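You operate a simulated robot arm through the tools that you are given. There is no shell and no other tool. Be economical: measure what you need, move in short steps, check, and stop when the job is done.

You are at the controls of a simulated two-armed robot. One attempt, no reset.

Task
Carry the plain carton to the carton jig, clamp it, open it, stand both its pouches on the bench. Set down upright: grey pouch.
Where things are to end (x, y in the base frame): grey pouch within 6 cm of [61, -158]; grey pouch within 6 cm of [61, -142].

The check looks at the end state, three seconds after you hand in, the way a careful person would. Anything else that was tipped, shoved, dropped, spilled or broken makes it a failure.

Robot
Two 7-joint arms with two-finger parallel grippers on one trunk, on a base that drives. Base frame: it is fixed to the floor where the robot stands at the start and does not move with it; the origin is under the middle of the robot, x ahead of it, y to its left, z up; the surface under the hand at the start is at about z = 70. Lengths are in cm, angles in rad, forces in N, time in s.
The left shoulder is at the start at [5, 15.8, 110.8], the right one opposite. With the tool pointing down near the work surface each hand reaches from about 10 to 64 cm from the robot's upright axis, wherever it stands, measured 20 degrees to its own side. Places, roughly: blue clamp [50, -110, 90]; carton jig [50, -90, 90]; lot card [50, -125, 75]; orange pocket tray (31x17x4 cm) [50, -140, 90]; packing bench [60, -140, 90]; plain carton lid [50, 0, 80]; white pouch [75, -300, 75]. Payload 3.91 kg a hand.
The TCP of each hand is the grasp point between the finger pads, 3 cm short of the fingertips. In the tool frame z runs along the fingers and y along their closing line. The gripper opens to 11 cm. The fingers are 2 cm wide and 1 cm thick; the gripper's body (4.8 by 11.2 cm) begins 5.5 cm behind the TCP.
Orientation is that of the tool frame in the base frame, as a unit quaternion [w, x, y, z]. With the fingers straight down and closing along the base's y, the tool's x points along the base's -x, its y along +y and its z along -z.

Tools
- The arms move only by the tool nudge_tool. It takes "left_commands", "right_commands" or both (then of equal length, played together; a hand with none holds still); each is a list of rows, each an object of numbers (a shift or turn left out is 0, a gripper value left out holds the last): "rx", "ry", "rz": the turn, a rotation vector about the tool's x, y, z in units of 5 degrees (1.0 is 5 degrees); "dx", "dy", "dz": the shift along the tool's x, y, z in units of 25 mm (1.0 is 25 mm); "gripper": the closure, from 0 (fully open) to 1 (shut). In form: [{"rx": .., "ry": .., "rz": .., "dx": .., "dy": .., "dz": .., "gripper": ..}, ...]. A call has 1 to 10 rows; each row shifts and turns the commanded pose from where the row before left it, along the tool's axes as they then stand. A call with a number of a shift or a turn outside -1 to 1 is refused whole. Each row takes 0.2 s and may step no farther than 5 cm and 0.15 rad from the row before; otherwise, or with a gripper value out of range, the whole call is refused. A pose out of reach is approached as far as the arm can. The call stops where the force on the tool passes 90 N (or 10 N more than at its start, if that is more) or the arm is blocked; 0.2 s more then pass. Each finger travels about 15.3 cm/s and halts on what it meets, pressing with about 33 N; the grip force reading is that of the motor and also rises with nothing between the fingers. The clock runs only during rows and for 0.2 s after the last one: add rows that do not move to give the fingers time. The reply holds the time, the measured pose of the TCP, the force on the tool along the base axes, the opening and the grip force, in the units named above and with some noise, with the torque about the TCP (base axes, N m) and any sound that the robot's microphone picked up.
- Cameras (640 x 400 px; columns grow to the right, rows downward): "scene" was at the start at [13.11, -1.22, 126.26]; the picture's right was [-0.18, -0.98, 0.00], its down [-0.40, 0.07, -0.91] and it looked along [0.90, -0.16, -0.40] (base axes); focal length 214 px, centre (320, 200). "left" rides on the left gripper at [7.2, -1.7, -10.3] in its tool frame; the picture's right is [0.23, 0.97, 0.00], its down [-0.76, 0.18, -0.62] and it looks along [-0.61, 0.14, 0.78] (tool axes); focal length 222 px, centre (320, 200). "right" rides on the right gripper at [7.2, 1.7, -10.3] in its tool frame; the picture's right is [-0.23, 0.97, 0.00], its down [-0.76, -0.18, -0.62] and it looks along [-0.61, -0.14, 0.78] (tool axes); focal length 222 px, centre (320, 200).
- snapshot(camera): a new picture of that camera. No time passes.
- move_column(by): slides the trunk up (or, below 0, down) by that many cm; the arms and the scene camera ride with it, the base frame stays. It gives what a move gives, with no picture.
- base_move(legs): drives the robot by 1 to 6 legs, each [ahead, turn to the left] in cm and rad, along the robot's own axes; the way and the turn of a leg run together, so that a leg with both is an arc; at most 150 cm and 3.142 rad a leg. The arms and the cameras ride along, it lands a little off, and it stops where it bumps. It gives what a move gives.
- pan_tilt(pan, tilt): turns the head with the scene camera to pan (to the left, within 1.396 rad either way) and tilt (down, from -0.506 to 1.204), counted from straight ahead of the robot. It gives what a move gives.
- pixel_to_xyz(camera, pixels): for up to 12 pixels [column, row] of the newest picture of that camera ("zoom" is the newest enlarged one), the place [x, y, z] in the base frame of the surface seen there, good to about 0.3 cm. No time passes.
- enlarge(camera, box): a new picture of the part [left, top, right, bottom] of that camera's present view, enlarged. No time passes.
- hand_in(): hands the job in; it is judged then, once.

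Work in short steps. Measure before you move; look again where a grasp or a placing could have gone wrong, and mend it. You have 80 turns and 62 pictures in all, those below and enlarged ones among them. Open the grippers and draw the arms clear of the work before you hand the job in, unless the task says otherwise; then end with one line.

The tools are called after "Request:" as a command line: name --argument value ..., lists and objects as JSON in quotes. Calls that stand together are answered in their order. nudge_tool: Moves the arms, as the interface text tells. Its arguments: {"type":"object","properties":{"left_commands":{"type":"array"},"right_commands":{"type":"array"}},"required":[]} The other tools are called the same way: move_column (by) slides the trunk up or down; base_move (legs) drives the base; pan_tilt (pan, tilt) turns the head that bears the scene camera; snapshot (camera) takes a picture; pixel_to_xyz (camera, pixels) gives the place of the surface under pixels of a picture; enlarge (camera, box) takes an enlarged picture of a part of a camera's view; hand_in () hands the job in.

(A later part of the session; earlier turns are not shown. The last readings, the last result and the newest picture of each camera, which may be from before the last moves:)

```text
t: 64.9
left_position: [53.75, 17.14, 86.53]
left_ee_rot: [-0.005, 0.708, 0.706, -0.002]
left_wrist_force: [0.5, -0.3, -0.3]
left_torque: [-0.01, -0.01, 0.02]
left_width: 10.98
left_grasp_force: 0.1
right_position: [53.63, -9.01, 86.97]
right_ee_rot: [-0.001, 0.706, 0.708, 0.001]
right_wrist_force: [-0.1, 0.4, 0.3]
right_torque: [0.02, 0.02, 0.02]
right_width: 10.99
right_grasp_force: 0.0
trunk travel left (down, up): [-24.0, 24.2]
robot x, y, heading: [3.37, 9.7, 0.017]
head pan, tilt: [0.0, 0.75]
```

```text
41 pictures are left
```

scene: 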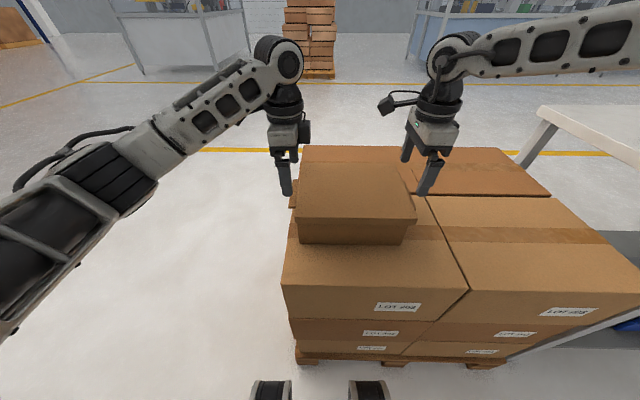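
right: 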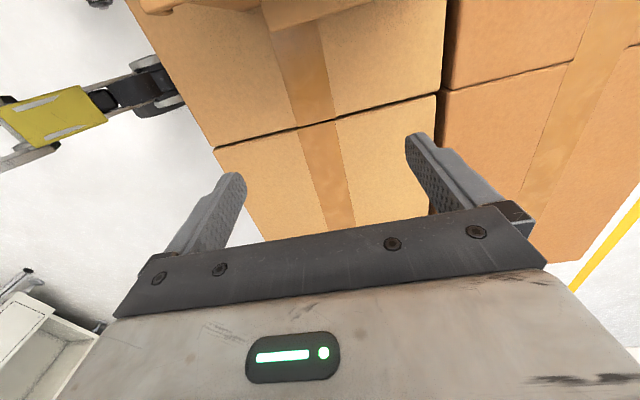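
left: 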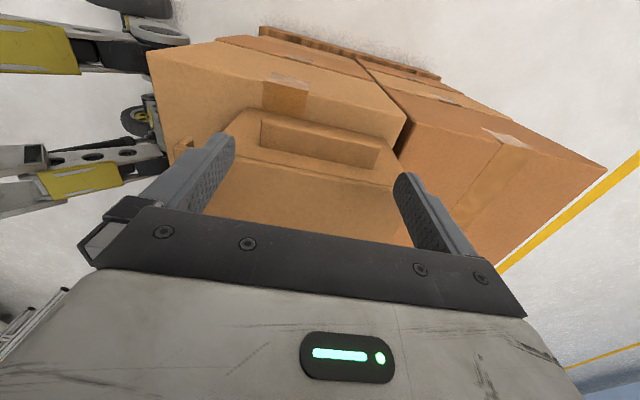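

Both hands are placed over the ears. I descend around the ears to z≈77.5, with force monitoring.

Request:
nudge_tool --left_commands '[{"dz": 0.72}, {"dz": 0.72}, {"dz": 0.72}, {"dz": 0.72}, {"dz": 0.72}, {}]' --right_commands '[{"dz": 0.76, "dy": 0.05}, {"dz": 0.76}, {"dz": 0.76}, {"dz": 0.76}, {"dz": 0.76}, {}]'

Request:
enlarge --camera "scene" --box '[250, 130, 470, 260]'

```text
t: 65.7
left_position: [53.59, 17.12, 82.38]
left_ee_rot: [-0.002, 0.708, 0.706, -0.001]
left_wrist_force: [-0.5, -0.1, 0.0]
left_torque: [-0.01, -0.04, 0.01]
left_width: 11.01
left_grasp_force: 0.0
right_position: [54.13, -8.98, 84.77]
right_ee_rot: [0.008, 0.706, 0.708, 0.015]
right_wrist_force: [-9.5, -9.9, 80.0]
right_torque: [0.1, 5.96, 0.88]
right_width: 10.96
right_grasp_force: 0.1
trunk travel left (down, up): [-24.0, 24.2]
robot x, y, heading: [3.1, 10.02, 0.01]
head pan, tilt: [0.0, 0.75]
stopped in row 3 (right hand): the force on the tool passed its limit at 105 N (the readings are from after the stop); the commanded pose is now the measured one
```

```text
2.91 times, centred on (360, 195) of scene
```

zoom: 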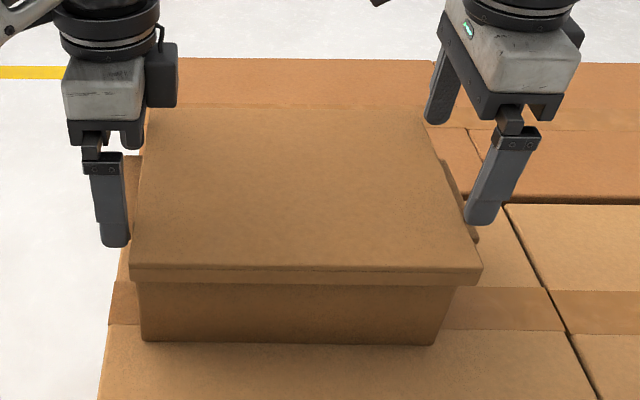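

The right near finger met the lid's top (z 81.7). I raise the right hand a little and measure the lid's right edge and the finger tip in the enlarged picture.

Request:
pixel_to_xyz --camera "zoom" --pixels '[[480, 268], [474, 250], [466, 228], [455, 200], [445, 175], [435, 150], [130, 262], [137, 200], [475, 218], [470, 235], [115, 240], [449, 180]]'

Request:
nudge_tool --right_commands '[{"dz": -0.6}, {}]'

Request:
snapshot --camera "right"

```text
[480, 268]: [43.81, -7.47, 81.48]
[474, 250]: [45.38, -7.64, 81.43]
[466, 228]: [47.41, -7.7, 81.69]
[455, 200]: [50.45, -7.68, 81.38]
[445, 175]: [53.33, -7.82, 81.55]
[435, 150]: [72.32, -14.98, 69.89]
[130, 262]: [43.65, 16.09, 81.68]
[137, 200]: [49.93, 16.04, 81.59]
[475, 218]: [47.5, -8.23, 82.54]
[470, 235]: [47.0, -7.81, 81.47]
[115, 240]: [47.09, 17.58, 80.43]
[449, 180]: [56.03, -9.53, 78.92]
```

```text
t: 66.3
left_position: [53.9, 17.08, 81.99]
left_ee_rot: [-0.005, 0.708, 0.707, -0.002]
left_wrist_force: [0.4, -0.3, 0.8]
left_torque: [-0.03, 0.01, -0.01]
left_width: 10.99
left_grasp_force: 0.1
right_position: [54.16, -9.33, 85.1]
right_ee_rot: [0.006, 0.706, 0.708, 0.008]
right_wrist_force: [0.0, -0.8, 0.7]
right_torque: [-0.01, 0.01, 0.0]
right_width: 10.99
right_grasp_force: 0.0
trunk travel left (down, up): [-24.0, 24.2]
robot x, y, heading: [3.39, 9.99, 0.019]
head pan, tilt: [0.0, 0.75]
```

```text
39 pictures are left
```

right: 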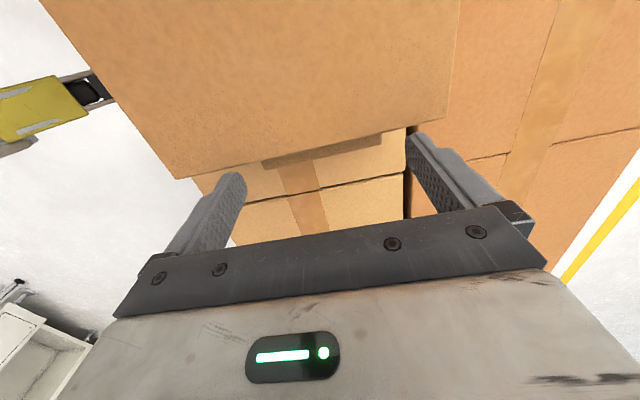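

The lid's edges are at y≈−7.9 and 16.1, so I set the hands a bit further out (y −9.6 and 17.55) and descend again.

Request:
nudge_tool --left_commands '[{"dx": 0.18}, {}, {"dz": 0.36}, {"dz": 0.36}, {"dz": 0.36}, {"dz": 0.36}, {"dz": 0.36}, {}]' --right_commands '[{"dx": -0.12, "dy": -0.14}, {}, {"dz": 0.6}, {"dz": 0.6}, {"dz": 0.6}, {"dz": 0.6}, {"dz": 0.6}, {}]'

Request:
enlarge --camera "scene" --box '[250, 130, 470, 260]'

```text
t: 68.1
left_position: [53.89, 17.54, 77.46]
left_ee_rot: [-0.005, 0.708, 0.706, -0.002]
left_wrist_force: [0.3, 0.6, 0.0]
left_torque: [0.02, -0.01, -0.02]
left_width: 11.0
left_grasp_force: 0.0
right_position: [53.57, -9.95, 77.95]
right_ee_rot: [0.005, 0.706, 0.708, 0.011]
right_wrist_force: [1.3, 0.1, 0.5]
right_torque: [-0.01, -0.04, 0.0]
right_width: 11.0
right_grasp_force: 0.0
right hand out of reach, approached as far as the arm can: row 7
trunk travel left (down, up): [-24.0, 24.2]
robot x, y, heading: [3.73, 9.79, 0.019]
head pan, tilt: [0.0, 0.75]
```

```text
2.91 times, centred on (360, 195) of scene
```

zoom: 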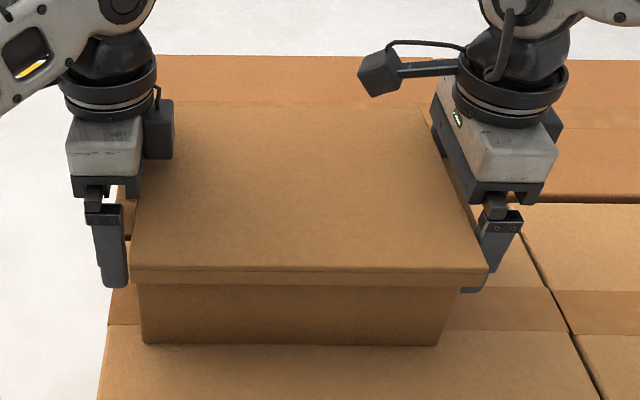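

Both hands are beside the ears. I nudge the right in by 0.3 cm and close both grippers.

Request:
nudge_tool --left_commands '[{}, {"gripper": 1}, {}, {}, {}]' --right_commands '[{"dx": 0.14}, {"gripper": 1}, {}, {}, {}]'

```text
t: 69.3
left_position: [53.94, 17.48, 77.51]
left_ee_rot: [-0.006, 0.708, 0.706, -0.003]
left_wrist_force: [-2.3, 3.5, 0.9]
left_torque: [-0.08, -0.06, -0.39]
left_width: 9.92
left_grasp_force: 33.5
right_position: [53.3, -9.57, 77.99]
right_ee_rot: [0.003, 0.706, 0.709, 0.01]
right_wrist_force: [1.2, -3.4, -0.5]
right_torque: [-0.15, -0.02, -0.16]
right_width: 9.96
right_grasp_force: 33.4
right hand out of reach, approached as far as the arm can: row 1
trunk travel left (down, up): [-24.0, 24.2]
robot x, y, heading: [3.26, 9.57, 0.017]
head pan, tilt: [0.0, 0.75]
```

Both ears are gripped (openings 9.9 cm, 33 N). I lift with the trunk so that the hands stay rigid relative to each other, first 3 cm.

Request:
move_column --by 3

Request:
snapshot --camera "scene"

```text
t: 70.0
left_position: [53.96, 17.49, 80.44]
left_ee_rot: [-0.005, 0.708, 0.706, -0.002]
left_wrist_force: [-3.1, 3.1, -0.9]
left_torque: [-0.15, -0.31, -0.52]
left_width: 9.96
left_grasp_force: 33.0
right_position: [53.46, -9.76, 80.95]
right_ee_rot: [0.004, 0.706, 0.708, 0.009]
right_wrist_force: [2.5, -3.6, -3.1]
right_torque: [-0.16, 0.31, -0.33]
right_width: 9.96
right_grasp_force: 32.6
trunk travel left (down, up): [-27.0, 21.2]
robot x, y, heading: [3.3, 9.98, 0.019]
head pan, tilt: [0.0, 0.75]
```

```text
37 pictures are left
```

scene: 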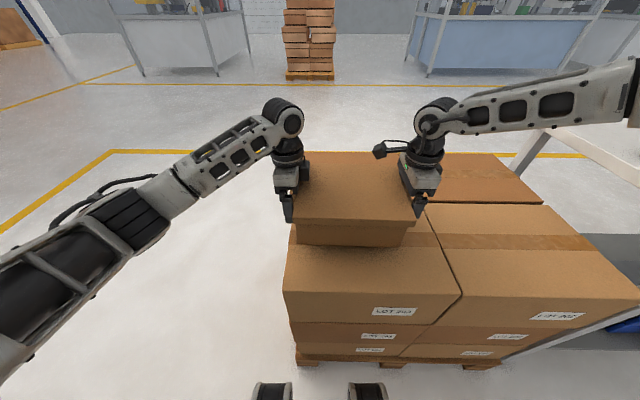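

The carton seems to ride with the hands (light). I raise 19 cm more and look.

Request:
move_column --by 19

Request:
snapshot --camera "scene"

```text
t: 72.1
left_position: [54.0, 17.49, 99.4]
left_ee_rot: [-0.005, 0.708, 0.706, -0.002]
left_wrist_force: [-3.2, 5.6, -0.6]
left_torque: [-0.19, -0.15, -0.26]
left_width: 9.91
left_grasp_force: 32.6
right_position: [53.4, -9.57, 100.1]
right_ee_rot: [0.004, 0.706, 0.708, 0.01]
right_wrist_force: [3.4, -5.4, -2.1]
right_torque: [0.0, 0.09, -0.57]
right_width: 9.92
right_grasp_force: 33.0
trunk travel left (down, up): [-46.0, 2.2]
robot x, y, heading: [3.24, 9.83, 0.018]
head pan, tilt: [0.0, 0.75]
```

```text
36 pictures are left
```

scene: 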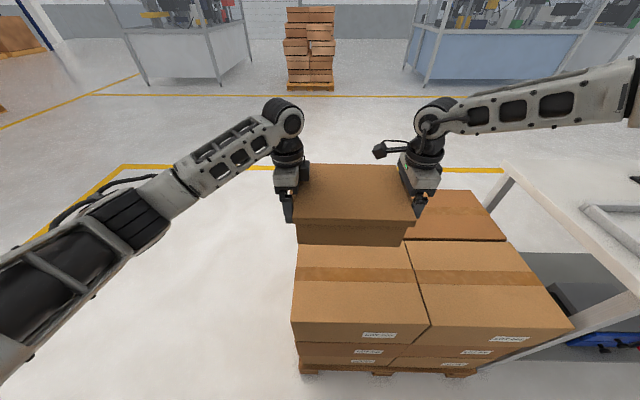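

The carton is lifted (bottom ≈92). I back off 32 cm and look to the right for obstacles before driving toward the bench.

Request:
base_move --legs '[[-32, 0]]'

Request:
pan_tilt --pan -1.2 --tilt 0.5

Request:
snapshot --camera "scene"

```text
t: 74.3
left_position: [21.47, 16.78, 99.55]
left_ee_rot: [-0.005, 0.71, 0.704, -0.002]
left_wrist_force: [-3.0, 6.3, -2.1]
left_torque: [0.04, -0.11, -0.2]
left_width: 9.95
left_grasp_force: 32.9
right_position: [20.9, -10.38, 100.17]
right_ee_rot: [0.006, 0.707, 0.707, 0.01]
right_wrist_force: [1.8, -6.1, -1.5]
right_torque: [0.14, 0.07, -0.61]
right_width: 9.97
right_grasp_force: 32.9
trunk travel left (down, up): [-46.0, 2.2]
robot x, y, heading: [-29.17, 9.35, 0.017]
head pan, tilt: [0.0, 0.75]
```

```text
t: 75.7
left_position: [21.61, 16.89, 99.44]
left_ee_rot: [-0.005, 0.71, 0.705, -0.002]
left_wrist_force: [-0.4, -0.4, -0.9]
left_torque: [0.05, -0.2, -0.06]
left_width: 9.94
left_grasp_force: 32.9
right_position: [20.94, -10.3, 99.99]
right_ee_rot: [0.005, 0.708, 0.707, 0.01]
right_wrist_force: [1.4, 1.1, -1.6]
right_torque: [-0.09, 0.14, -0.3]
right_width: 9.96
right_grasp_force: 32.8
trunk travel left (down, up): [-46.0, 2.2]
robot x, y, heading: [-29.32, 9.28, 0.014]
head pan, tilt: [-1.201, 0.499]
```

```text
35 pictures are left
```

scene: 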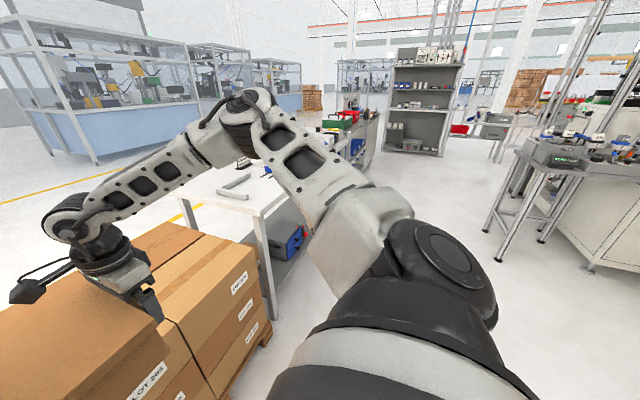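

Floor to the right appears clear; I check how far the right-hand benches are.

Request:
pixel_to_xyz --camera "scene" --pixels '[[490, 225], [515, 258], [592, 270], [385, 150], [450, 260], [620, 230], [285, 250], [530, 150]]'

```text
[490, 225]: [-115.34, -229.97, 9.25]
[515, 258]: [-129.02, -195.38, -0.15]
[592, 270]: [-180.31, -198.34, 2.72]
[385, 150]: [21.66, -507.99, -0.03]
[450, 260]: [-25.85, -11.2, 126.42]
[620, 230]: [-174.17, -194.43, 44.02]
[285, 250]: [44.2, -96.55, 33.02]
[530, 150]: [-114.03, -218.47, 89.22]
```

The way is clear. I turn right, drive 88 cm along the bench, and turn back to face it.

Request:
base_move --legs '[[0, -1.585], [88, 0], [0, 1.588]]'

Request:
pan_tilt --pan 0 --tilt 0.6

Request:
snapshot --camera "scene"

```text
t: 88.0
left_position: [22.74, -71.16, 99.44]
left_ee_rot: [-0.005, 0.702, 0.712, -0.002]
left_wrist_force: [-2.8, -0.3, -2.5]
left_torque: [0.14, -0.19, -0.29]
left_width: 9.96
left_grasp_force: 33.0
right_position: [22.53, -98.32, 100.21]
right_ee_rot: [0.005, 0.701, 0.713, 0.01]
right_wrist_force: [1.7, 0.0, -0.1]
right_torque: [0.1, 0.17, -0.42]
right_width: 9.92
right_grasp_force: 32.8
trunk travel left (down, up): [-46.0, 2.2]
robot x, y, heading: [-28.25, -79.49, 0.03]
head pan, tilt: [-1.201, 0.499]
```

```text
t: 89.4
left_position: [22.79, -71.24, 99.48]
left_ee_rot: [-0.004, 0.703, 0.711, -0.002]
left_wrist_force: [-1.1, 0.2, -1.6]
left_torque: [0.02, -0.16, -0.03]
left_width: 9.96
left_grasp_force: 32.8
right_position: [22.67, -98.46, 100.1]
right_ee_rot: [0.005, 0.702, 0.712, 0.009]
right_wrist_force: [1.2, 1.5, -1.3]
right_torque: [-0.04, 0.15, -0.24]
right_width: 9.93
right_grasp_force: 32.8
trunk travel left (down, up): [-46.0, 2.2]
robot x, y, heading: [-27.62, -79.31, 0.029]
head pan, tilt: [0.0, 0.6]
```

```text
34 pictures are left
```

scene: 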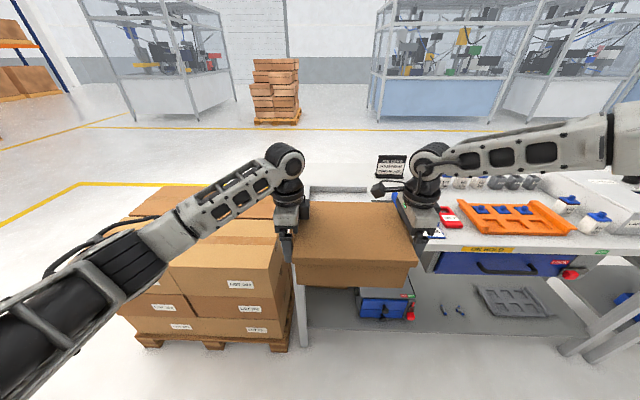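

The carton hides the jig; I drive ahead 18 cm (staying high) so both the scene camera (over the lid) and the left camera see the jig walls.

Request:
base_move --legs '[[18, -0.011]]'

Request:
snapshot --camera "scene"

Request:
snapshot --camera "left"

```text
t: 91.0
left_position: [41.09, -71.22, 99.5]
left_ee_rot: [-0.006, 0.708, 0.707, -0.003]
left_wrist_force: [-1.9, 0.8, -0.7]
left_torque: [-0.02, -0.16, -0.16]
left_width: 9.96
left_grasp_force: 33.0
right_position: [40.61, -98.48, 100.05]
right_ee_rot: [0.003, 0.706, 0.708, 0.009]
right_wrist_force: [3.7, 0.8, -2.4]
right_torque: [-0.06, 0.17, -0.51]
right_width: 9.96
right_grasp_force: 33.0
trunk travel left (down, up): [-46.0, 2.2]
robot x, y, heading: [-9.25, -79.31, 0.017]
head pan, tilt: [0.0, 0.6]
```

```text
33 pictures are left
```

scene: 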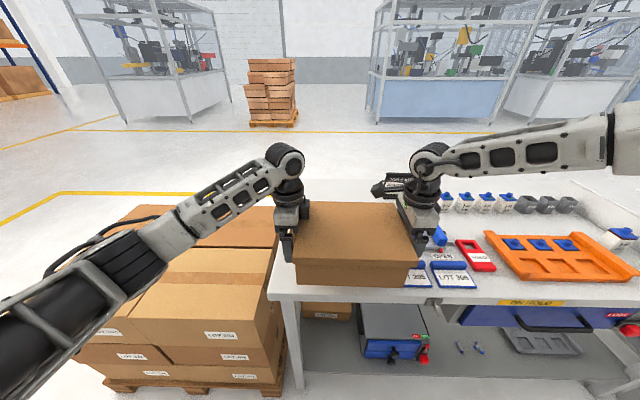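

```text
32 pictures are left
```

left: 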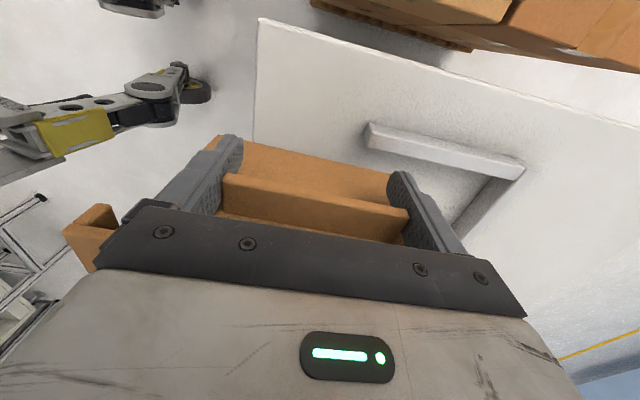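

The left camera sees the jig's left wall (370,130)–(525,165) and corner. I measure its edges and the carton's left side.

Request:
pixel_to_xyz --camera "left" --pixels '[[375, 126], [370, 133], [372, 142], [440, 145], [442, 152], [440, 160], [522, 165], [510, 172], [495, 176], [500, 190], [480, 185], [270, 155]]'

Request:
enlarge --camera "left" --box '[340, 100, 560, 240]'

```text
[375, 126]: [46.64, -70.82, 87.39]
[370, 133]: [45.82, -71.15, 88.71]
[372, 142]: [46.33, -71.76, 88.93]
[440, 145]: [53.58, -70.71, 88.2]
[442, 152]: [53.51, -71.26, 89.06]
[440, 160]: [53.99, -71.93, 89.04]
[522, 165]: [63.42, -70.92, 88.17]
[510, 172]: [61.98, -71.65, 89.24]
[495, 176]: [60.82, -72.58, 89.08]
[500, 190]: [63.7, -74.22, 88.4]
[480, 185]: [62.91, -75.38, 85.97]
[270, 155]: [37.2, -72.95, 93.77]
```

```text
2.86 times, centred on (450, 170) of left
```

zoom: 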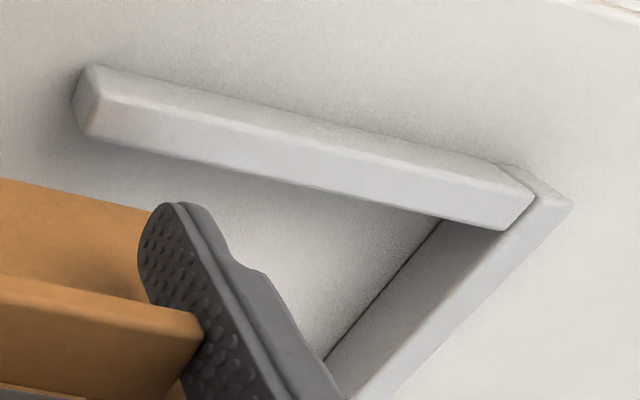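

Request:
pixel_to_xyz --camera "zoom" --pixels '[[95, 130], [200, 155], [300, 185], [400, 208], [490, 227], [440, 225], [400, 270], [350, 330], [480, 250], [430, 300], [540, 200], [560, 210]]'

```text
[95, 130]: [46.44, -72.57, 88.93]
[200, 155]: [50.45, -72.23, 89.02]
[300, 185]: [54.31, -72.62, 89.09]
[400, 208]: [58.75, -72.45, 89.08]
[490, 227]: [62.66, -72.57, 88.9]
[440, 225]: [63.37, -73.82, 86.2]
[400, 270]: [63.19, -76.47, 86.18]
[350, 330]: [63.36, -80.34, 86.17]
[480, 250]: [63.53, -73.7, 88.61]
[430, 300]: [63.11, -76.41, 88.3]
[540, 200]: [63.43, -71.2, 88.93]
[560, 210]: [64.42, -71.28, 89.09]
```

The jig's inner faces are at y≈−72.7 and x≈63.2, top 89, bench 86. The carton needs about +13.5 cm in x with its left face at y≈−73.2; I drive ahead 13.3 cm.

Request:
base_move --legs '[[13.3, 0]]'

Request:
snapshot --camera "left"

```text
t: 92.2
left_position: [53.96, -70.98, 99.48]
left_ee_rot: [-0.006, 0.707, 0.707, -0.003]
left_wrist_force: [-1.0, -1.4, -1.2]
left_torque: [0.08, -0.15, -0.03]
left_width: 9.94
left_grasp_force: 32.5
right_position: [53.57, -98.11, 100.03]
right_ee_rot: [0.004, 0.704, 0.71, 0.011]
right_wrist_force: [0.8, 0.0, -1.1]
right_torque: [-0.07, 0.17, -0.26]
right_width: 9.97
right_grasp_force: 32.1
trunk travel left (down, up): [-46.0, 2.2]
robot x, y, heading: [3.47, -78.81, 0.022]
head pan, tilt: [0.0, 0.6]
```

```text
30 pictures are left
```

left: 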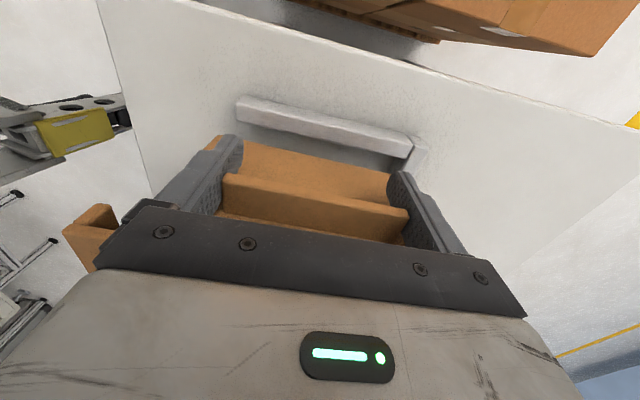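

I measure the carton's lower edge above the jig wall (row ~145–170) to compute the fine shift.

Request:
pixel_to_xyz --camera "left" --pixels '[[250, 145], [300, 155], [380, 172], [385, 172], [246, 152], [320, 150], [300, 128], [385, 152], [405, 155], [110, 215], [85, 245]]'

Request:
enlarge --camera "left" --box '[200, 80, 460, 245]'

```text
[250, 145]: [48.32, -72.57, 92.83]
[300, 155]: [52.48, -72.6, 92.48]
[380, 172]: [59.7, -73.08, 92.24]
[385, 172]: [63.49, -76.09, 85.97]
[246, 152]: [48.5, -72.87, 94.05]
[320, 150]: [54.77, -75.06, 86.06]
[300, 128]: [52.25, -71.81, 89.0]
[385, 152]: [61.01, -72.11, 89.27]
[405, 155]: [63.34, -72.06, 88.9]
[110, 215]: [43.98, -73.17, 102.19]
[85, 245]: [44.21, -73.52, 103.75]
```

```text
2.42 times, centred on (330, 162) of left
```

zoom: 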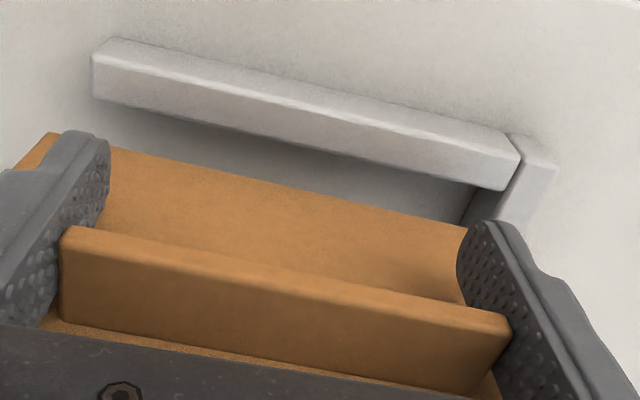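

The left face is at y≈−72.7 and bottom at ≈92.2. I shift both hands −0.6 in y and +0.4 in x, then lower the trunk 5 cm.

Request:
nudge_tool --left_commands '[{"dx": -0.12, "dy": 0.08}, {"dx": -0.12, "dy": 0.08}, {}]' --right_commands '[{"dx": -0.12, "dy": 0.08}, {"dx": -0.12, "dy": 0.08}, {}]'

Request:
move_column --by -4.5

Request:
enlarge --camera "left" --box '[200, 80, 460, 245]'

```text
t: 93.0
left_position: [54.3, -71.76, 99.48]
left_ee_rot: [-0.005, 0.708, 0.707, -0.002]
left_wrist_force: [1.2, 3.0, -4.1]
left_torque: [0.1, -0.21, -0.14]
left_width: 9.96
left_grasp_force: 33.4
right_position: [53.85, -98.74, 100.07]
right_ee_rot: [0.006, 0.706, 0.709, 0.01]
right_wrist_force: [-0.9, -4.0, 1.2]
right_torque: [0.46, 0.2, 0.35]
right_width: 9.96
right_grasp_force: 33.4
trunk travel left (down, up): [-46.0, 2.2]
robot x, y, heading: [3.4, -79.3, 0.024]
head pan, tilt: [0.0, 0.6]
```

```text
t: 93.9
left_position: [54.31, -71.58, 95.02]
left_ee_rot: [-0.005, 0.707, 0.707, -0.001]
left_wrist_force: [-0.5, 5.0, -3.6]
left_torque: [0.55, -0.27, -0.05]
left_width: 9.95
left_grasp_force: 32.4
right_position: [53.9, -98.94, 95.65]
right_ee_rot: [0.004, 0.706, 0.708, 0.009]
right_wrist_force: [0.0, -4.9, 1.5]
right_torque: [0.24, 0.24, 0.04]
right_width: 9.94
right_grasp_force: 33.6
trunk travel left (down, up): [-41.5, 6.7]
robot x, y, heading: [3.25, -78.87, 0.022]
head pan, tilt: [0.0, 0.6]
```

```text
2.42 times, centred on (330, 162) of left
```

zoom: 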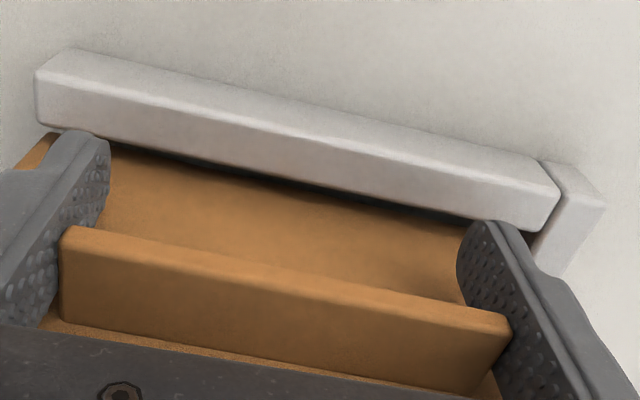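

The carton's side sits just inside the wall with a small gap. I lower the rest, 1.6 cm.

Request:
move_column --by -1.6

Request:
snapshot --camera "right"

Request:
enlarge --camera "left" --box '[200, 80, 460, 245]'

```text
t: 94.5
left_position: [54.31, -71.62, 93.49]
left_ee_rot: [-0.005, 0.707, 0.707, -0.002]
left_wrist_force: [-0.2, 6.6, -2.0]
left_torque: [0.11, 0.06, 0.03]
left_width: 9.93
left_grasp_force: 33.1
right_position: [53.97, -98.86, 94.02]
right_ee_rot: [0.006, 0.706, 0.708, 0.009]
right_wrist_force: [1.2, -6.9, 5.9]
right_torque: [-0.07, 0.53, -0.07]
right_width: 9.94
right_grasp_force: 33.7
trunk travel left (down, up): [-39.9, 8.3]
robot x, y, heading: [3.31, -78.93, 0.017]
head pan, tilt: [0.0, 0.6]
```

```text
27 pictures are left
```

right: 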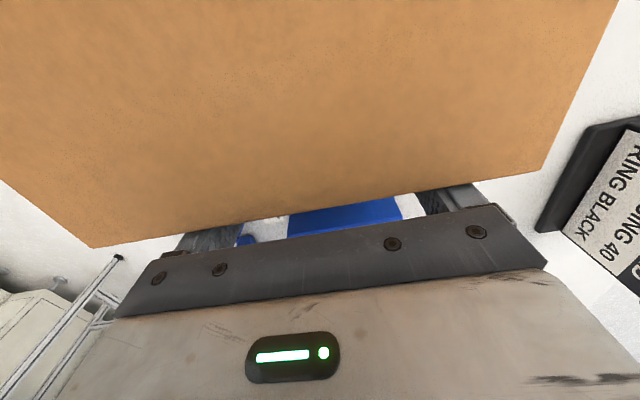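

```text
2.42 times, centred on (330, 162) of left
```

zoom: 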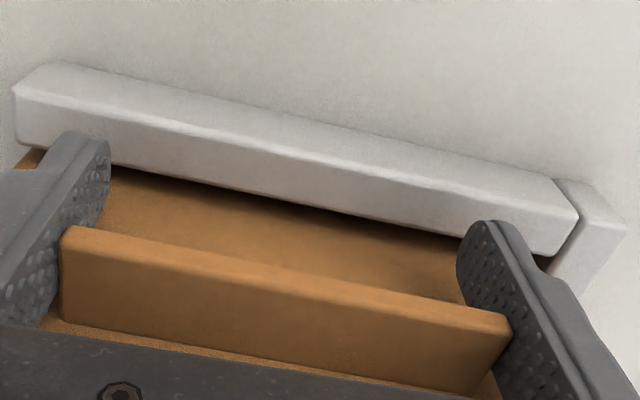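

The carton rests on the bench (TCP 7.5 above bench as at pick-up; right reads +6 N). I lower 0.2, open both grippers and raise both hands straight up 7 cm.

Request:
move_column --by -0.2

Request:
nudge_tool --left_commands '[{"gripper": 0}, {}, {}, {}, {"dz": -0.6}, {"dz": -0.6}, {"dz": -0.6}, {"dz": -0.6}, {"dz": -0.6}, {"dz": -0.6}]' --right_commands '[{"gripper": 0}, {}, {}, {}, {"dz": -0.6}, {"dz": -0.6}, {"dz": -0.6}, {"dz": -0.6}, {"dz": -0.6}, {"dz": -0.6}]'

Request:
pan_tilt --pan -0.3 --tilt 0.75

Request:
snapshot --camera "scene"

```text
t: 95.1
left_position: [54.41, -71.65, 93.6]
left_ee_rot: [-0.002, 0.707, 0.708, -0.001]
left_wrist_force: [4.2, 7.6, 9.2]
left_torque: [0.01, 1.16, 0.26]
left_width: 9.97
left_grasp_force: 33.2
right_position: [53.85, -98.74, 93.94]
right_ee_rot: [0.007, 0.706, 0.708, 0.012]
right_wrist_force: [2.3, -9.5, 17.4]
right_torque: [-0.32, 0.86, -0.25]
right_width: 9.96
right_grasp_force: 33.5
trunk travel left (down, up): [-39.7, 8.5]
robot x, y, heading: [3.29, -78.96, 0.017]
head pan, tilt: [0.0, 0.6]
```

```text
t: 97.3
left_position: [54.44, -71.7, 102.21]
left_ee_rot: [-0.005, 0.707, 0.707, -0.002]
left_wrist_force: [0.1, 0.1, -0.3]
left_torque: [-0.02, -0.01, -0.01]
left_width: 11.01
left_grasp_force: 0.1
right_position: [53.85, -98.92, 102.87]
right_ee_rot: [0.005, 0.706, 0.708, 0.01]
right_wrist_force: [-0.6, 0.3, -0.6]
right_torque: [0.02, -0.02, 0.01]
right_width: 10.98
right_grasp_force: 0.0
trunk travel left (down, up): [-39.7, 8.5]
robot x, y, heading: [3.66, -78.89, 0.021]
head pan, tilt: [0.0, 0.6]
```

```text
t: 98.1
left_position: [54.36, -71.58, 102.23]
left_ee_rot: [-0.005, 0.707, 0.707, -0.003]
left_wrist_force: [0.1, 0.2, 0.1]
left_torque: [0.0, -0.01, -0.01]
left_width: 10.98
left_grasp_force: 0.0
right_position: [53.84, -98.8, 102.74]
right_ee_rot: [0.005, 0.706, 0.708, 0.01]
right_wrist_force: [-0.4, -1.7, 0.2]
right_torque: [-0.01, 0.02, -0.01]
right_width: 11.01
right_grasp_force: 0.1
trunk travel left (down, up): [-39.7, 8.5]
robot x, y, heading: [3.09, -78.93, 0.022]
head pan, tilt: [-0.3, 0.75]
```

```text
25 pictures are left
```

scene: 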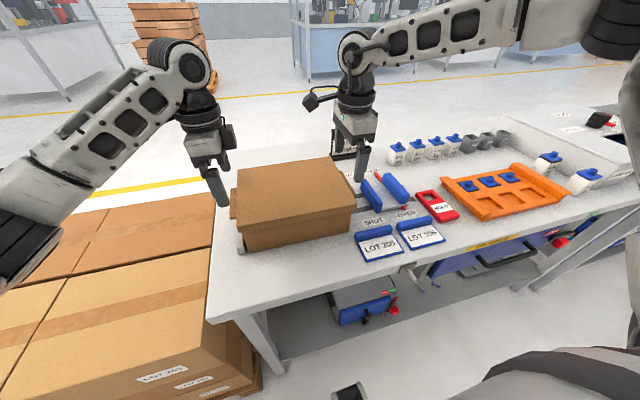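

The carton stands in the jig. I enlarge the clamp and label area around (400,210).

Request:
enlarge --camera "scene" --box '[330, 160, 480, 270]'

Request:
enlarge --camera "scene" --box '[210, 130, 410, 270]'

```text
3.64 times, centred on (405, 215) of scene
```

zoom: 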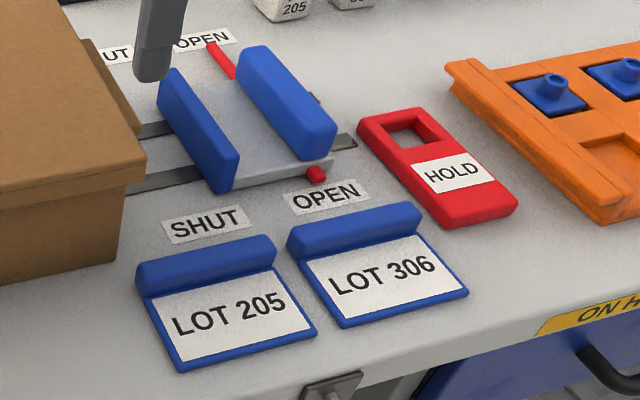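

```text
2.86 times, centred on (310, 200) of scene
```

zoom: 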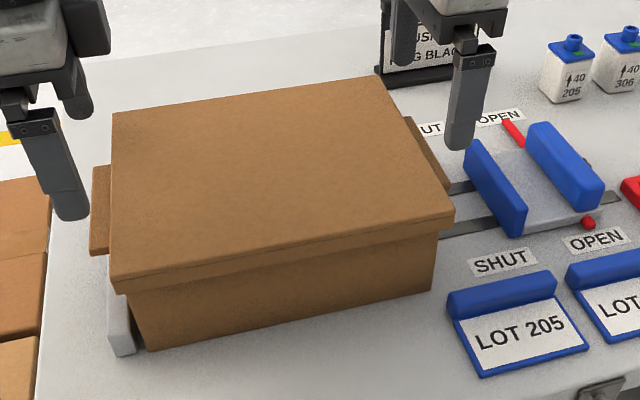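

The clamp is a carriage on rails with red markers at OPEN; it must slide toward +y to SHUT against the carton. I measure its plates, markers, labels and surroundings.

Request:
pixel_to_xyz --camera "zoom" --pixels '[[470, 145], [523, 215], [515, 228], [535, 128], [600, 185], [590, 210], [587, 224], [510, 125], [500, 262], [598, 240], [430, 128], [497, 117]]'

Request:
pixel_to_xyz --camera "scene" --pixels '[[418, 195], [437, 192], [455, 215], [440, 220], [442, 180], [350, 190], [352, 206], [340, 170], [330, 160], [237, 168], [238, 230], [232, 200]]'

```text
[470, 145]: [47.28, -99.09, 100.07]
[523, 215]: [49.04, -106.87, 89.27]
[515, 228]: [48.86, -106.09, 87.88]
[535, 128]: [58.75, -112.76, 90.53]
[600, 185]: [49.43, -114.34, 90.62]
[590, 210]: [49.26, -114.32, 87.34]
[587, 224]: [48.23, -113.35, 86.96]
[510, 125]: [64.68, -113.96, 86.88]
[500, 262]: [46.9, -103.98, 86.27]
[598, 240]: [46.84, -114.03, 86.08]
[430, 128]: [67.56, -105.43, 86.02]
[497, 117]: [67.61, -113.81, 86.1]
```

```text
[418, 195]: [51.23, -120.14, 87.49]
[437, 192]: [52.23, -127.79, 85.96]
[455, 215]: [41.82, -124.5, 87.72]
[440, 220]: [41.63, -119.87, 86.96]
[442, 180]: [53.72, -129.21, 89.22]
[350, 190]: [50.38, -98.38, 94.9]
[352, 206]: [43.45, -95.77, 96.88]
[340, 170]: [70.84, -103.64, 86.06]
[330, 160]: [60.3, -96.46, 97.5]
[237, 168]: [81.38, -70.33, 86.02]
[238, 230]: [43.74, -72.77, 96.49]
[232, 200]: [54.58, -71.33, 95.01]
```

Clamp stroke is ≈9–10 cm toward +y (markers from OPEN y −114 to SHUT −104). I'll push its right plate (x 49–60, outer face y≈−115, top 90.6) with the closed right hand; first move over to y≈−118.5 staying high.

Request:
nudge_tool --right_commands '[{"gripper": 1, "dx": -1}, {"dx": -1}, {"dx": -1}, {"dx": -1}, {"dx": -1}, {"dx": -1}, {"dx": -1}, {"dx": -0.9}, {}]'

Request:
nudge_tool --right_commands '[{"dz": 0.9}, {"dz": 0.9}, {"dz": 0.9}, {"dz": 0.9}, {"dz": 0.9}, {}]'

Request:
snapshot --camera "scene"

```text
t: 100.1
left_position: [54.33, -71.65, 102.26]
left_ee_rot: [-0.005, 0.707, 0.707, -0.002]
left_wrist_force: [-0.1, 0.4, 0.0]
left_torque: [-0.01, -0.01, 0.0]
left_width: 11.0
left_grasp_force: 0.2
right_position: [53.94, -118.52, 102.56]
right_ee_rot: [0.004, 0.706, 0.709, 0.009]
right_wrist_force: [-0.4, -0.6, 0.3]
right_torque: [0.03, 0.02, 0.0]
right_width: 0.0
right_grasp_force: 32.9
trunk travel left (down, up): [-39.7, 8.5]
robot x, y, heading: [3.42, -79.02, 0.024]
head pan, tilt: [-0.3, 0.75]
```

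```text
t: 101.5
left_position: [54.35, -71.79, 102.38]
left_ee_rot: [-0.004, 0.707, 0.707, -0.002]
left_wrist_force: [0.4, 0.4, 0.4]
left_torque: [0.02, 0.01, -0.05]
left_width: 11.0
left_grasp_force: 0.0
right_position: [54.07, -118.38, 91.45]
right_ee_rot: [0.005, 0.705, 0.709, 0.01]
right_wrist_force: [-0.8, 0.3, 0.5]
right_torque: [-0.03, 0.02, -0.01]
right_width: 0.0
right_grasp_force: 33.1
trunk travel left (down, up): [-39.7, 8.5]
robot x, y, heading: [3.29, -78.83, 0.021]
head pan, tilt: [-0.3, 0.75]
```

```text
22 pictures are left
```

scene: 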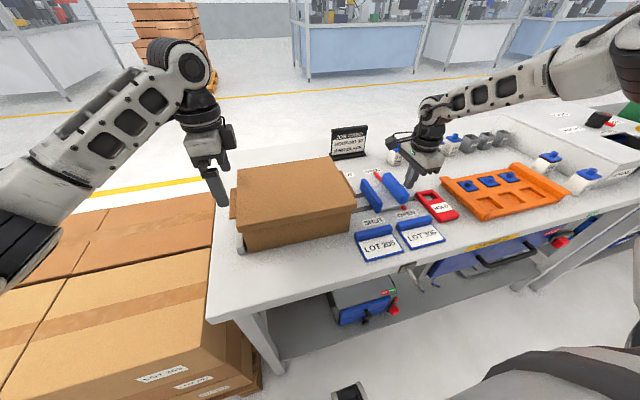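

The closed fingers are behind the plate. I push toward +y in small steps.

Request:
nudge_tool --right_commands '[{"dx": 0.5}, {"dx": 0.5}, {"dx": 0.5}, {"dx": 0.5}, {"dx": 0.5}, {"dx": 0.5}, {"dx": 0.5}, {}]'

Request:
nudge_tool --right_commands '[{"dx": 0.2}, {"dx": 0.2}, {"dx": 0.2}, {"dx": 0.2}, {"dx": 0.2}, {"dx": 0.2}, {"dx": 0.2}, {"dx": 0.2}]'

Request:
enlarge --camera "scene" --box '[310, 130, 470, 260]'

```text
t: 103.3
left_position: [54.32, -71.67, 102.17]
left_ee_rot: [-0.004, 0.707, 0.707, -0.003]
left_wrist_force: [0.4, 0.6, 0.1]
left_torque: [-0.01, 0.0, 0.03]
left_width: 10.97
left_grasp_force: 0.1
right_position: [53.87, -109.89, 91.38]
right_ee_rot: [0.004, 0.705, 0.709, 0.01]
right_wrist_force: [-0.2, -0.6, 0.3]
right_torque: [-0.01, 0.0, 0.02]
right_width: 0.01
right_grasp_force: 32.5
trunk travel left (down, up): [-39.7, 8.5]
robot x, y, heading: [3.25, -79.14, 0.02]
head pan, tilt: [-0.3, 0.75]
```

```text
t: 105.1
left_position: [54.29, -71.91, 102.37]
left_ee_rot: [-0.006, 0.707, 0.707, -0.001]
left_wrist_force: [-0.5, 0.4, 0.6]
left_torque: [0.01, 0.0, 0.01]
left_width: 11.0
left_grasp_force: 0.0
right_position: [54.03, -106.89, 91.43]
right_ee_rot: [0.009, 0.708, 0.706, 0.005]
right_wrist_force: [-2.2, -50.7, 20.4]
right_torque: [-0.13, 0.5, 0.0]
right_width: 0.0
right_grasp_force: 33.2
trunk travel left (down, up): [-39.7, 8.5]
robot x, y, heading: [3.26, -78.72, 0.021]
head pan, tilt: [-0.3, 0.75]
```

```text
3.08 times, centred on (390, 195) of scene
```

zoom: 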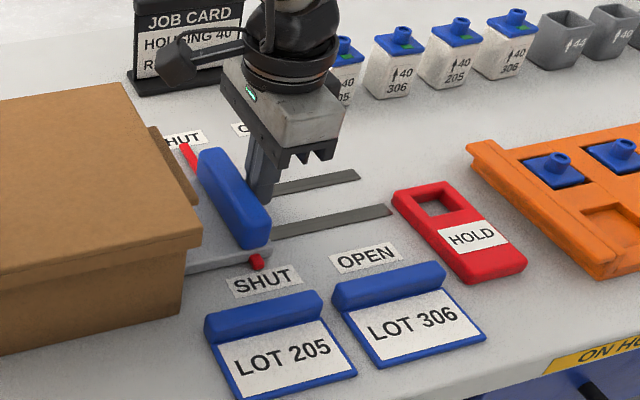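

The clamp is shut (marker at SHUT, ~50 N on the carton). I withdraw the right hand, back the robot 16 cm and pitch the left hand forward so it can pinch the lid's front lip with a vertical closure.

Request:
nudge_tool --right_commands '[{"dx": -0.6}, {"dx": -0.6}, {"dz": -1}, {"dz": -1}, {"dz": -1}, {"dz": -1}, {"dz": -1}, {}]'

Request:
base_move --legs '[[-16, -0.02]]'

Request:
nudge_tool --left_commands '[{"rx": -1}, {"rx": -1}, {"rx": -1}, {"rx": -1}, {"rx": -1}, {"rx": -1}, {"rx": -1}, {"rx": -1}, {"rx": -1}, {"rx": -1}]'

Request:
nudge_tool --left_commands '[{"rx": -1}, {"rx": -1}, {"rx": -1}, {"rx": -1}, {"rx": -1}, {"rx": -1}, {"rx": -1}, {"rx": -1}, {}]'

Request:
snapshot --camera "scene"

```text
t: 106.9
left_position: [54.36, -71.68, 102.23]
left_ee_rot: [-0.005, 0.707, 0.707, -0.002]
left_wrist_force: [-0.1, -0.7, 0.0]
left_torque: [-0.01, 0.02, 0.0]
left_width: 11.02
left_grasp_force: 0.1
right_position: [53.64, -108.98, 103.84]
right_ee_rot: [0.005, 0.706, 0.708, 0.011]
right_wrist_force: [0.5, -0.1, -0.7]
right_torque: [0.0, -0.01, 0.01]
right_width: 0.02
right_grasp_force: 33.1
trunk travel left (down, up): [-39.7, 8.5]
robot x, y, heading: [3.45, -79.04, 0.024]
head pan, tilt: [-0.3, 0.75]
```

```text
t: 108.3
left_position: [38.06, -72.92, 102.29]
left_ee_rot: [-0.005, 0.715, 0.699, -0.002]
left_wrist_force: [-0.6, 0.6, 0.9]
left_torque: [-0.01, -0.03, 0.03]
left_width: 11.01
left_grasp_force: 0.0
right_position: [36.66, -110.18, 103.92]
right_ee_rot: [0.005, 0.713, 0.701, 0.011]
right_wrist_force: [-0.1, 0.4, -0.2]
right_torque: [0.01, 0.01, -0.02]
right_width: 0.03
right_grasp_force: 33.0
trunk travel left (down, up): [-39.7, 8.5]
robot x, y, heading: [-13.05, -78.84, 0.003]
head pan, tilt: [-0.3, 0.75]
```

```text
t: 110.5
left_position: [38.16, -72.96, 102.29]
left_ee_rot: [0.299, 0.649, 0.635, 0.294]
left_wrist_force: [0.2, -0.5, 0.1]
left_torque: [0.0, 0.0, -0.01]
left_width: 10.99
left_grasp_force: 0.1
right_position: [36.65, -110.16, 103.7]
right_ee_rot: [0.005, 0.713, 0.701, 0.01]
right_wrist_force: [0.0, -0.7, -0.6]
right_torque: [0.03, 0.01, 0.01]
right_width: 0.0
right_grasp_force: 33.0
trunk travel left (down, up): [-39.7, 8.5]
robot x, y, heading: [-12.72, -78.92, -0.003]
head pan, tilt: [-0.3, 0.75]
```

```text
t: 112.5
left_position: [38.15, -72.82, 102.18]
left_ee_rot: [0.503, 0.508, 0.496, 0.493]
left_wrist_force: [-0.5, 0.2, -0.9]
left_torque: [0.01, 0.02, 0.03]
left_width: 11.0
left_grasp_force: 0.0
right_position: [36.73, -110.33, 103.83]
right_ee_rot: [0.005, 0.713, 0.701, 0.009]
right_wrist_force: [0.4, 0.2, 0.5]
right_torque: [0.01, 0.0, -0.02]
right_width: 0.02
right_grasp_force: 32.8
trunk travel left (down, up): [-39.7, 8.5]
robot x, y, heading: [-12.66, -78.84, 0.003]
head pan, tilt: [-0.3, 0.75]
```

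```text
20 pictures are left
```

scene: 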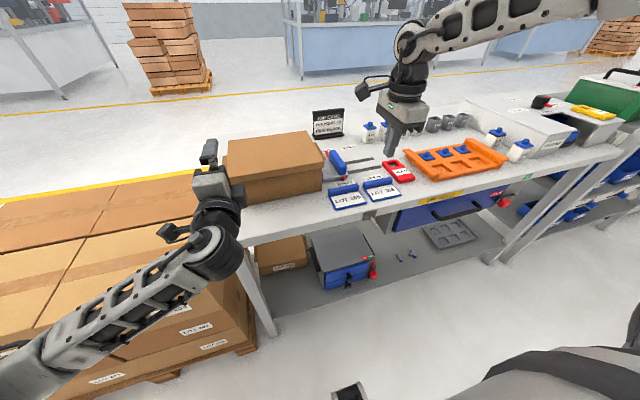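

The left hand now points forward with a vertical closing line. I enlarge the carton's front to measure the lid lip.

Request:
enlarge --camera "scene" --box '[190, 125, 340, 215]'

Request:
pixel_to_xyz --camera "scene" --pixels '[[229, 180], [275, 172], [325, 163], [276, 182], [275, 187], [276, 195], [300, 180], [226, 140], [306, 132], [325, 180], [238, 205]]'

```text
4.27 times, centred on (265, 170) of scene
```

zoom: 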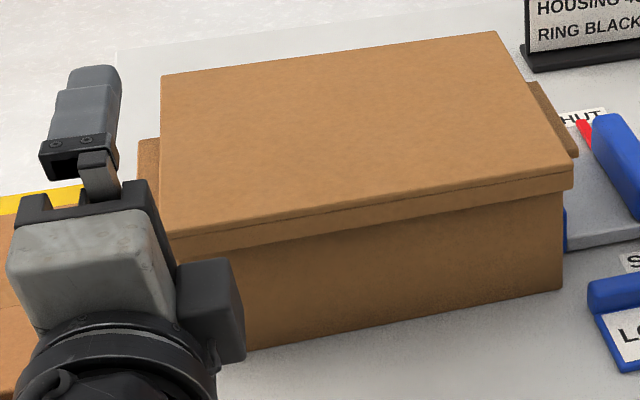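

```text
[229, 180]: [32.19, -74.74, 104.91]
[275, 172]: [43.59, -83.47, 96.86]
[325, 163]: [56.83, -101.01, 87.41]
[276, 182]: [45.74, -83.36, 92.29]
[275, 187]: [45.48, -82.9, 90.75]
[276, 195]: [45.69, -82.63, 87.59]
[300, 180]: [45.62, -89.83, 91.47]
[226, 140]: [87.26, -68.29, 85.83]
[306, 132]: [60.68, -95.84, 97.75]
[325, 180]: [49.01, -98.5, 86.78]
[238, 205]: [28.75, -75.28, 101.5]
```

Request:
pixel_to_xyz --camera "zoom" --pixels '[[370, 196], [370, 202], [370, 207], [370, 212], [370, 218], [370, 222], [370, 227], [370, 235], [370, 250], [560, 168], [200, 232], [300, 205]]'

```text
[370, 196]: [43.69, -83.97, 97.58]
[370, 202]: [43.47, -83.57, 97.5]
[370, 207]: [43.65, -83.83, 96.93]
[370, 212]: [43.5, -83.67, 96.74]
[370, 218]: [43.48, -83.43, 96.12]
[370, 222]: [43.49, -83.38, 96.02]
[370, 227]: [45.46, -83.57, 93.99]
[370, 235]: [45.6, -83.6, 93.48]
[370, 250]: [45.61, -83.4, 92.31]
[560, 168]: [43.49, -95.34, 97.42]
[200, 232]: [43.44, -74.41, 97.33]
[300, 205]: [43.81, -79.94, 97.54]
```

The lip spans z 95.7–97.7 at x 43.5, overhanging the body (x 45.6) by 2 cm. I bring the left hand in front of it at (36, −84, 96.7), then forward to x≈42.

Request:
nudge_tool --left_commands '[{"dx": -0.9, "dy": -0.44, "dz": -0.17}, {"dx": -0.9, "dy": -0.44, "dz": -0.17}, {"dx": -0.9, "dy": -0.44, "dz": -0.17}, {"dx": -0.9, "dy": -0.44, "dz": -0.17}, {"dx": -0.9, "dy": -0.44, "dz": -0.17}, {}]'

Request:
nudge_tool --left_commands '[{"dz": 0.8}, {"dz": 0.8}, {"dz": 0.8}, {}]'

Request:
snapshot --camera "left"

```text
t: 113.9
left_position: [35.75, -84.0, 96.88]
left_ee_rot: [0.502, 0.509, 0.496, 0.493]
left_wrist_force: [0.7, 0.6, -0.2]
left_torque: [-0.03, 0.02, -0.03]
left_width: 10.97
left_grasp_force: 0.1
right_position: [36.76, -110.21, 103.7]
right_ee_rot: [0.005, 0.713, 0.701, 0.01]
right_wrist_force: [-0.1, -0.5, -1.1]
right_torque: [0.0, 0.04, 0.02]
right_width: 0.0
right_grasp_force: 33.0
trunk travel left (down, up): [-39.7, 8.5]
robot x, y, heading: [-12.89, -78.89, 0.002]
head pan, tilt: [-0.3, 0.75]
```

```text
t: 114.9
left_position: [41.73, -84.15, 96.81]
left_ee_rot: [0.502, 0.509, 0.496, 0.492]
left_wrist_force: [-0.8, 0.3, -0.1]
left_torque: [-0.02, -0.04, 0.0]
left_width: 11.0
left_grasp_force: 0.1
right_position: [36.59, -110.13, 103.9]
right_ee_rot: [0.005, 0.713, 0.701, 0.009]
right_wrist_force: [-0.6, 0.1, -0.1]
right_torque: [0.03, -0.01, 0.03]
right_width: 0.0
right_grasp_force: 33.1
trunk travel left (down, up): [-39.7, 8.5]
robot x, y, heading: [-12.99, -78.76, -0.002]
head pan, tilt: [-0.3, 0.75]
```

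```text
18 pictures are left
```

left: 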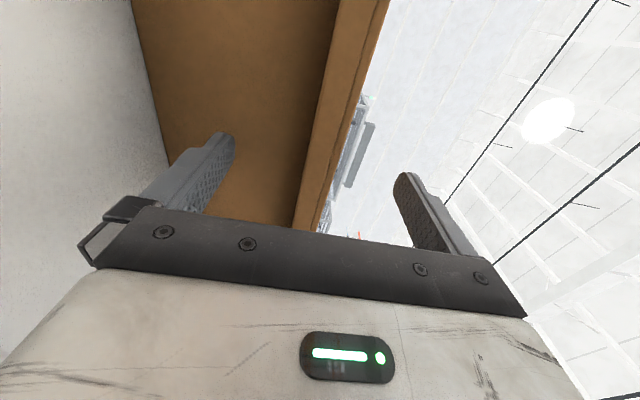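

The lip (columns 295–380) lies between the fingers. I close on it, then lift 1.5 cm with a light move.

Request:
nudge_tool --left_commands '[{"gripper": 1}, {}, {}, {}, {"dy": 0.3}, {"dy": 0.3}, {}]'

Request:
enlarge --camera "scene" --box '[190, 115, 340, 215]'

```text
t: 116.5
left_position: [41.78, -84.06, 98.21]
left_ee_rot: [0.502, 0.508, 0.497, 0.493]
left_wrist_force: [-13.9, 5.3, 0.1]
left_torque: [-0.63, 0.41, 0.48]
left_width: 1.89
left_grasp_force: 33.3
right_position: [36.55, -110.12, 103.95]
right_ee_rot: [0.006, 0.713, 0.701, 0.01]
right_wrist_force: [0.2, -0.4, 0.4]
right_torque: [0.0, 0.02, 0.01]
right_width: 0.01
right_grasp_force: 33.1
trunk travel left (down, up): [-39.7, 8.5]
robot x, y, heading: [-13.26, -79.09, 0.003]
head pan, tilt: [-0.3, 0.75]
```

```text
4.00 times, centred on (265, 165) of scene
```

zoom: 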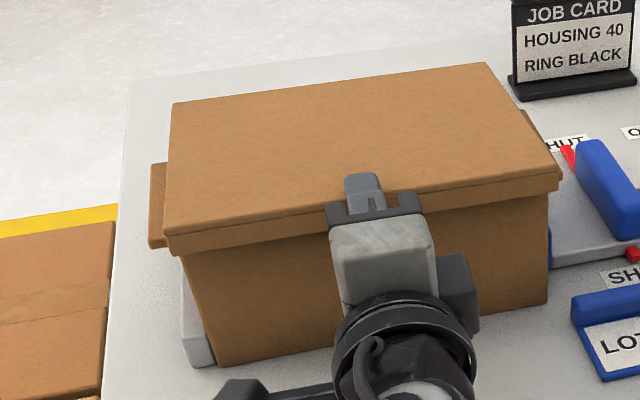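

The lip is gripped (1.9 cm). I check whether the lid tilts about its rear edge (hinged) by measuring its height front to back.

Request:
pixel_to_xyz --camera "zoom" --pixels '[[480, 70], [330, 88], [185, 107], [340, 120], [300, 150], [300, 200], [250, 215], [450, 180], [540, 165], [180, 228], [200, 300], [480, 190]]'

```text
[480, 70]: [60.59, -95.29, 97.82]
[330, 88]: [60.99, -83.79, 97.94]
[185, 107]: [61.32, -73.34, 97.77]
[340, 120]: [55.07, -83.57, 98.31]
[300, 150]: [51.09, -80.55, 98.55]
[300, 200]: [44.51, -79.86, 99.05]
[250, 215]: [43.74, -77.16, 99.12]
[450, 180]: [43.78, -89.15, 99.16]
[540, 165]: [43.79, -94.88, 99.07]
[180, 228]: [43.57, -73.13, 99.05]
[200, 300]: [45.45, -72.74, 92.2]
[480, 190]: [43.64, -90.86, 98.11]
```

The lid tilts about its rear edge: it is hinged at the back (x≈62). To follow the whole arc I need the robot closer, so I release, draw the left hand back 14 cm and see whether that retracted pose is reachable.

Request:
nudge_tool --left_commands '[{"dy": -0.3}, {"dy": -0.3}, {"gripper": 0}, {}, {}, {"dz": -1}, {"dz": -1}, {"dz": -1}, {"dz": -1}, {"dz": -1}]'

Request:
base_move --legs '[[12.5, 0]]'

```text
t: 118.8
left_position: [32.24, -83.57, 103.49]
left_ee_rot: [0.539, 0.462, 0.454, 0.538]
left_wrist_force: [0.8, 0.3, -0.4]
left_torque: [-0.02, 0.02, -0.01]
left_width: 11.01
left_grasp_force: 0.0
right_position: [36.69, -110.21, 103.76]
right_ee_rot: [0.005, 0.712, 0.702, 0.01]
right_wrist_force: [1.0, 0.0, -1.5]
right_torque: [0.0, 0.05, -0.01]
right_width: 0.01
right_grasp_force: 32.9
trunk travel left (down, up): [-39.7, 8.5]
robot x, y, heading: [-12.97, -78.96, 0.0]
head pan, tilt: [-0.3, 0.75]
stopped in row 10 (left hand): the arm was blocked; the commanded pose is now the measured one
```

```text
t: 120.0
left_position: [43.12, -83.55, 105.53]
left_ee_rot: [0.555, 0.448, 0.443, 0.543]
left_wrist_force: [-57.7, 7.1, 51.1]
left_torque: [0.3, 0.24, 0.43]
left_width: 7.87
left_grasp_force: 0.1
right_position: [48.19, -110.15, 104.44]
right_ee_rot: [0.01, 0.713, 0.701, 0.013]
right_wrist_force: [0.0, 0.5, 0.3]
right_torque: [0.0, -0.05, 0.01]
right_width: 0.0
right_grasp_force: 33.0
trunk travel left (down, up): [-39.7, 8.5]
robot x, y, heading: [-0.91, -79.0, -0.004]
head pan, tilt: [-0.3, 0.75]
```

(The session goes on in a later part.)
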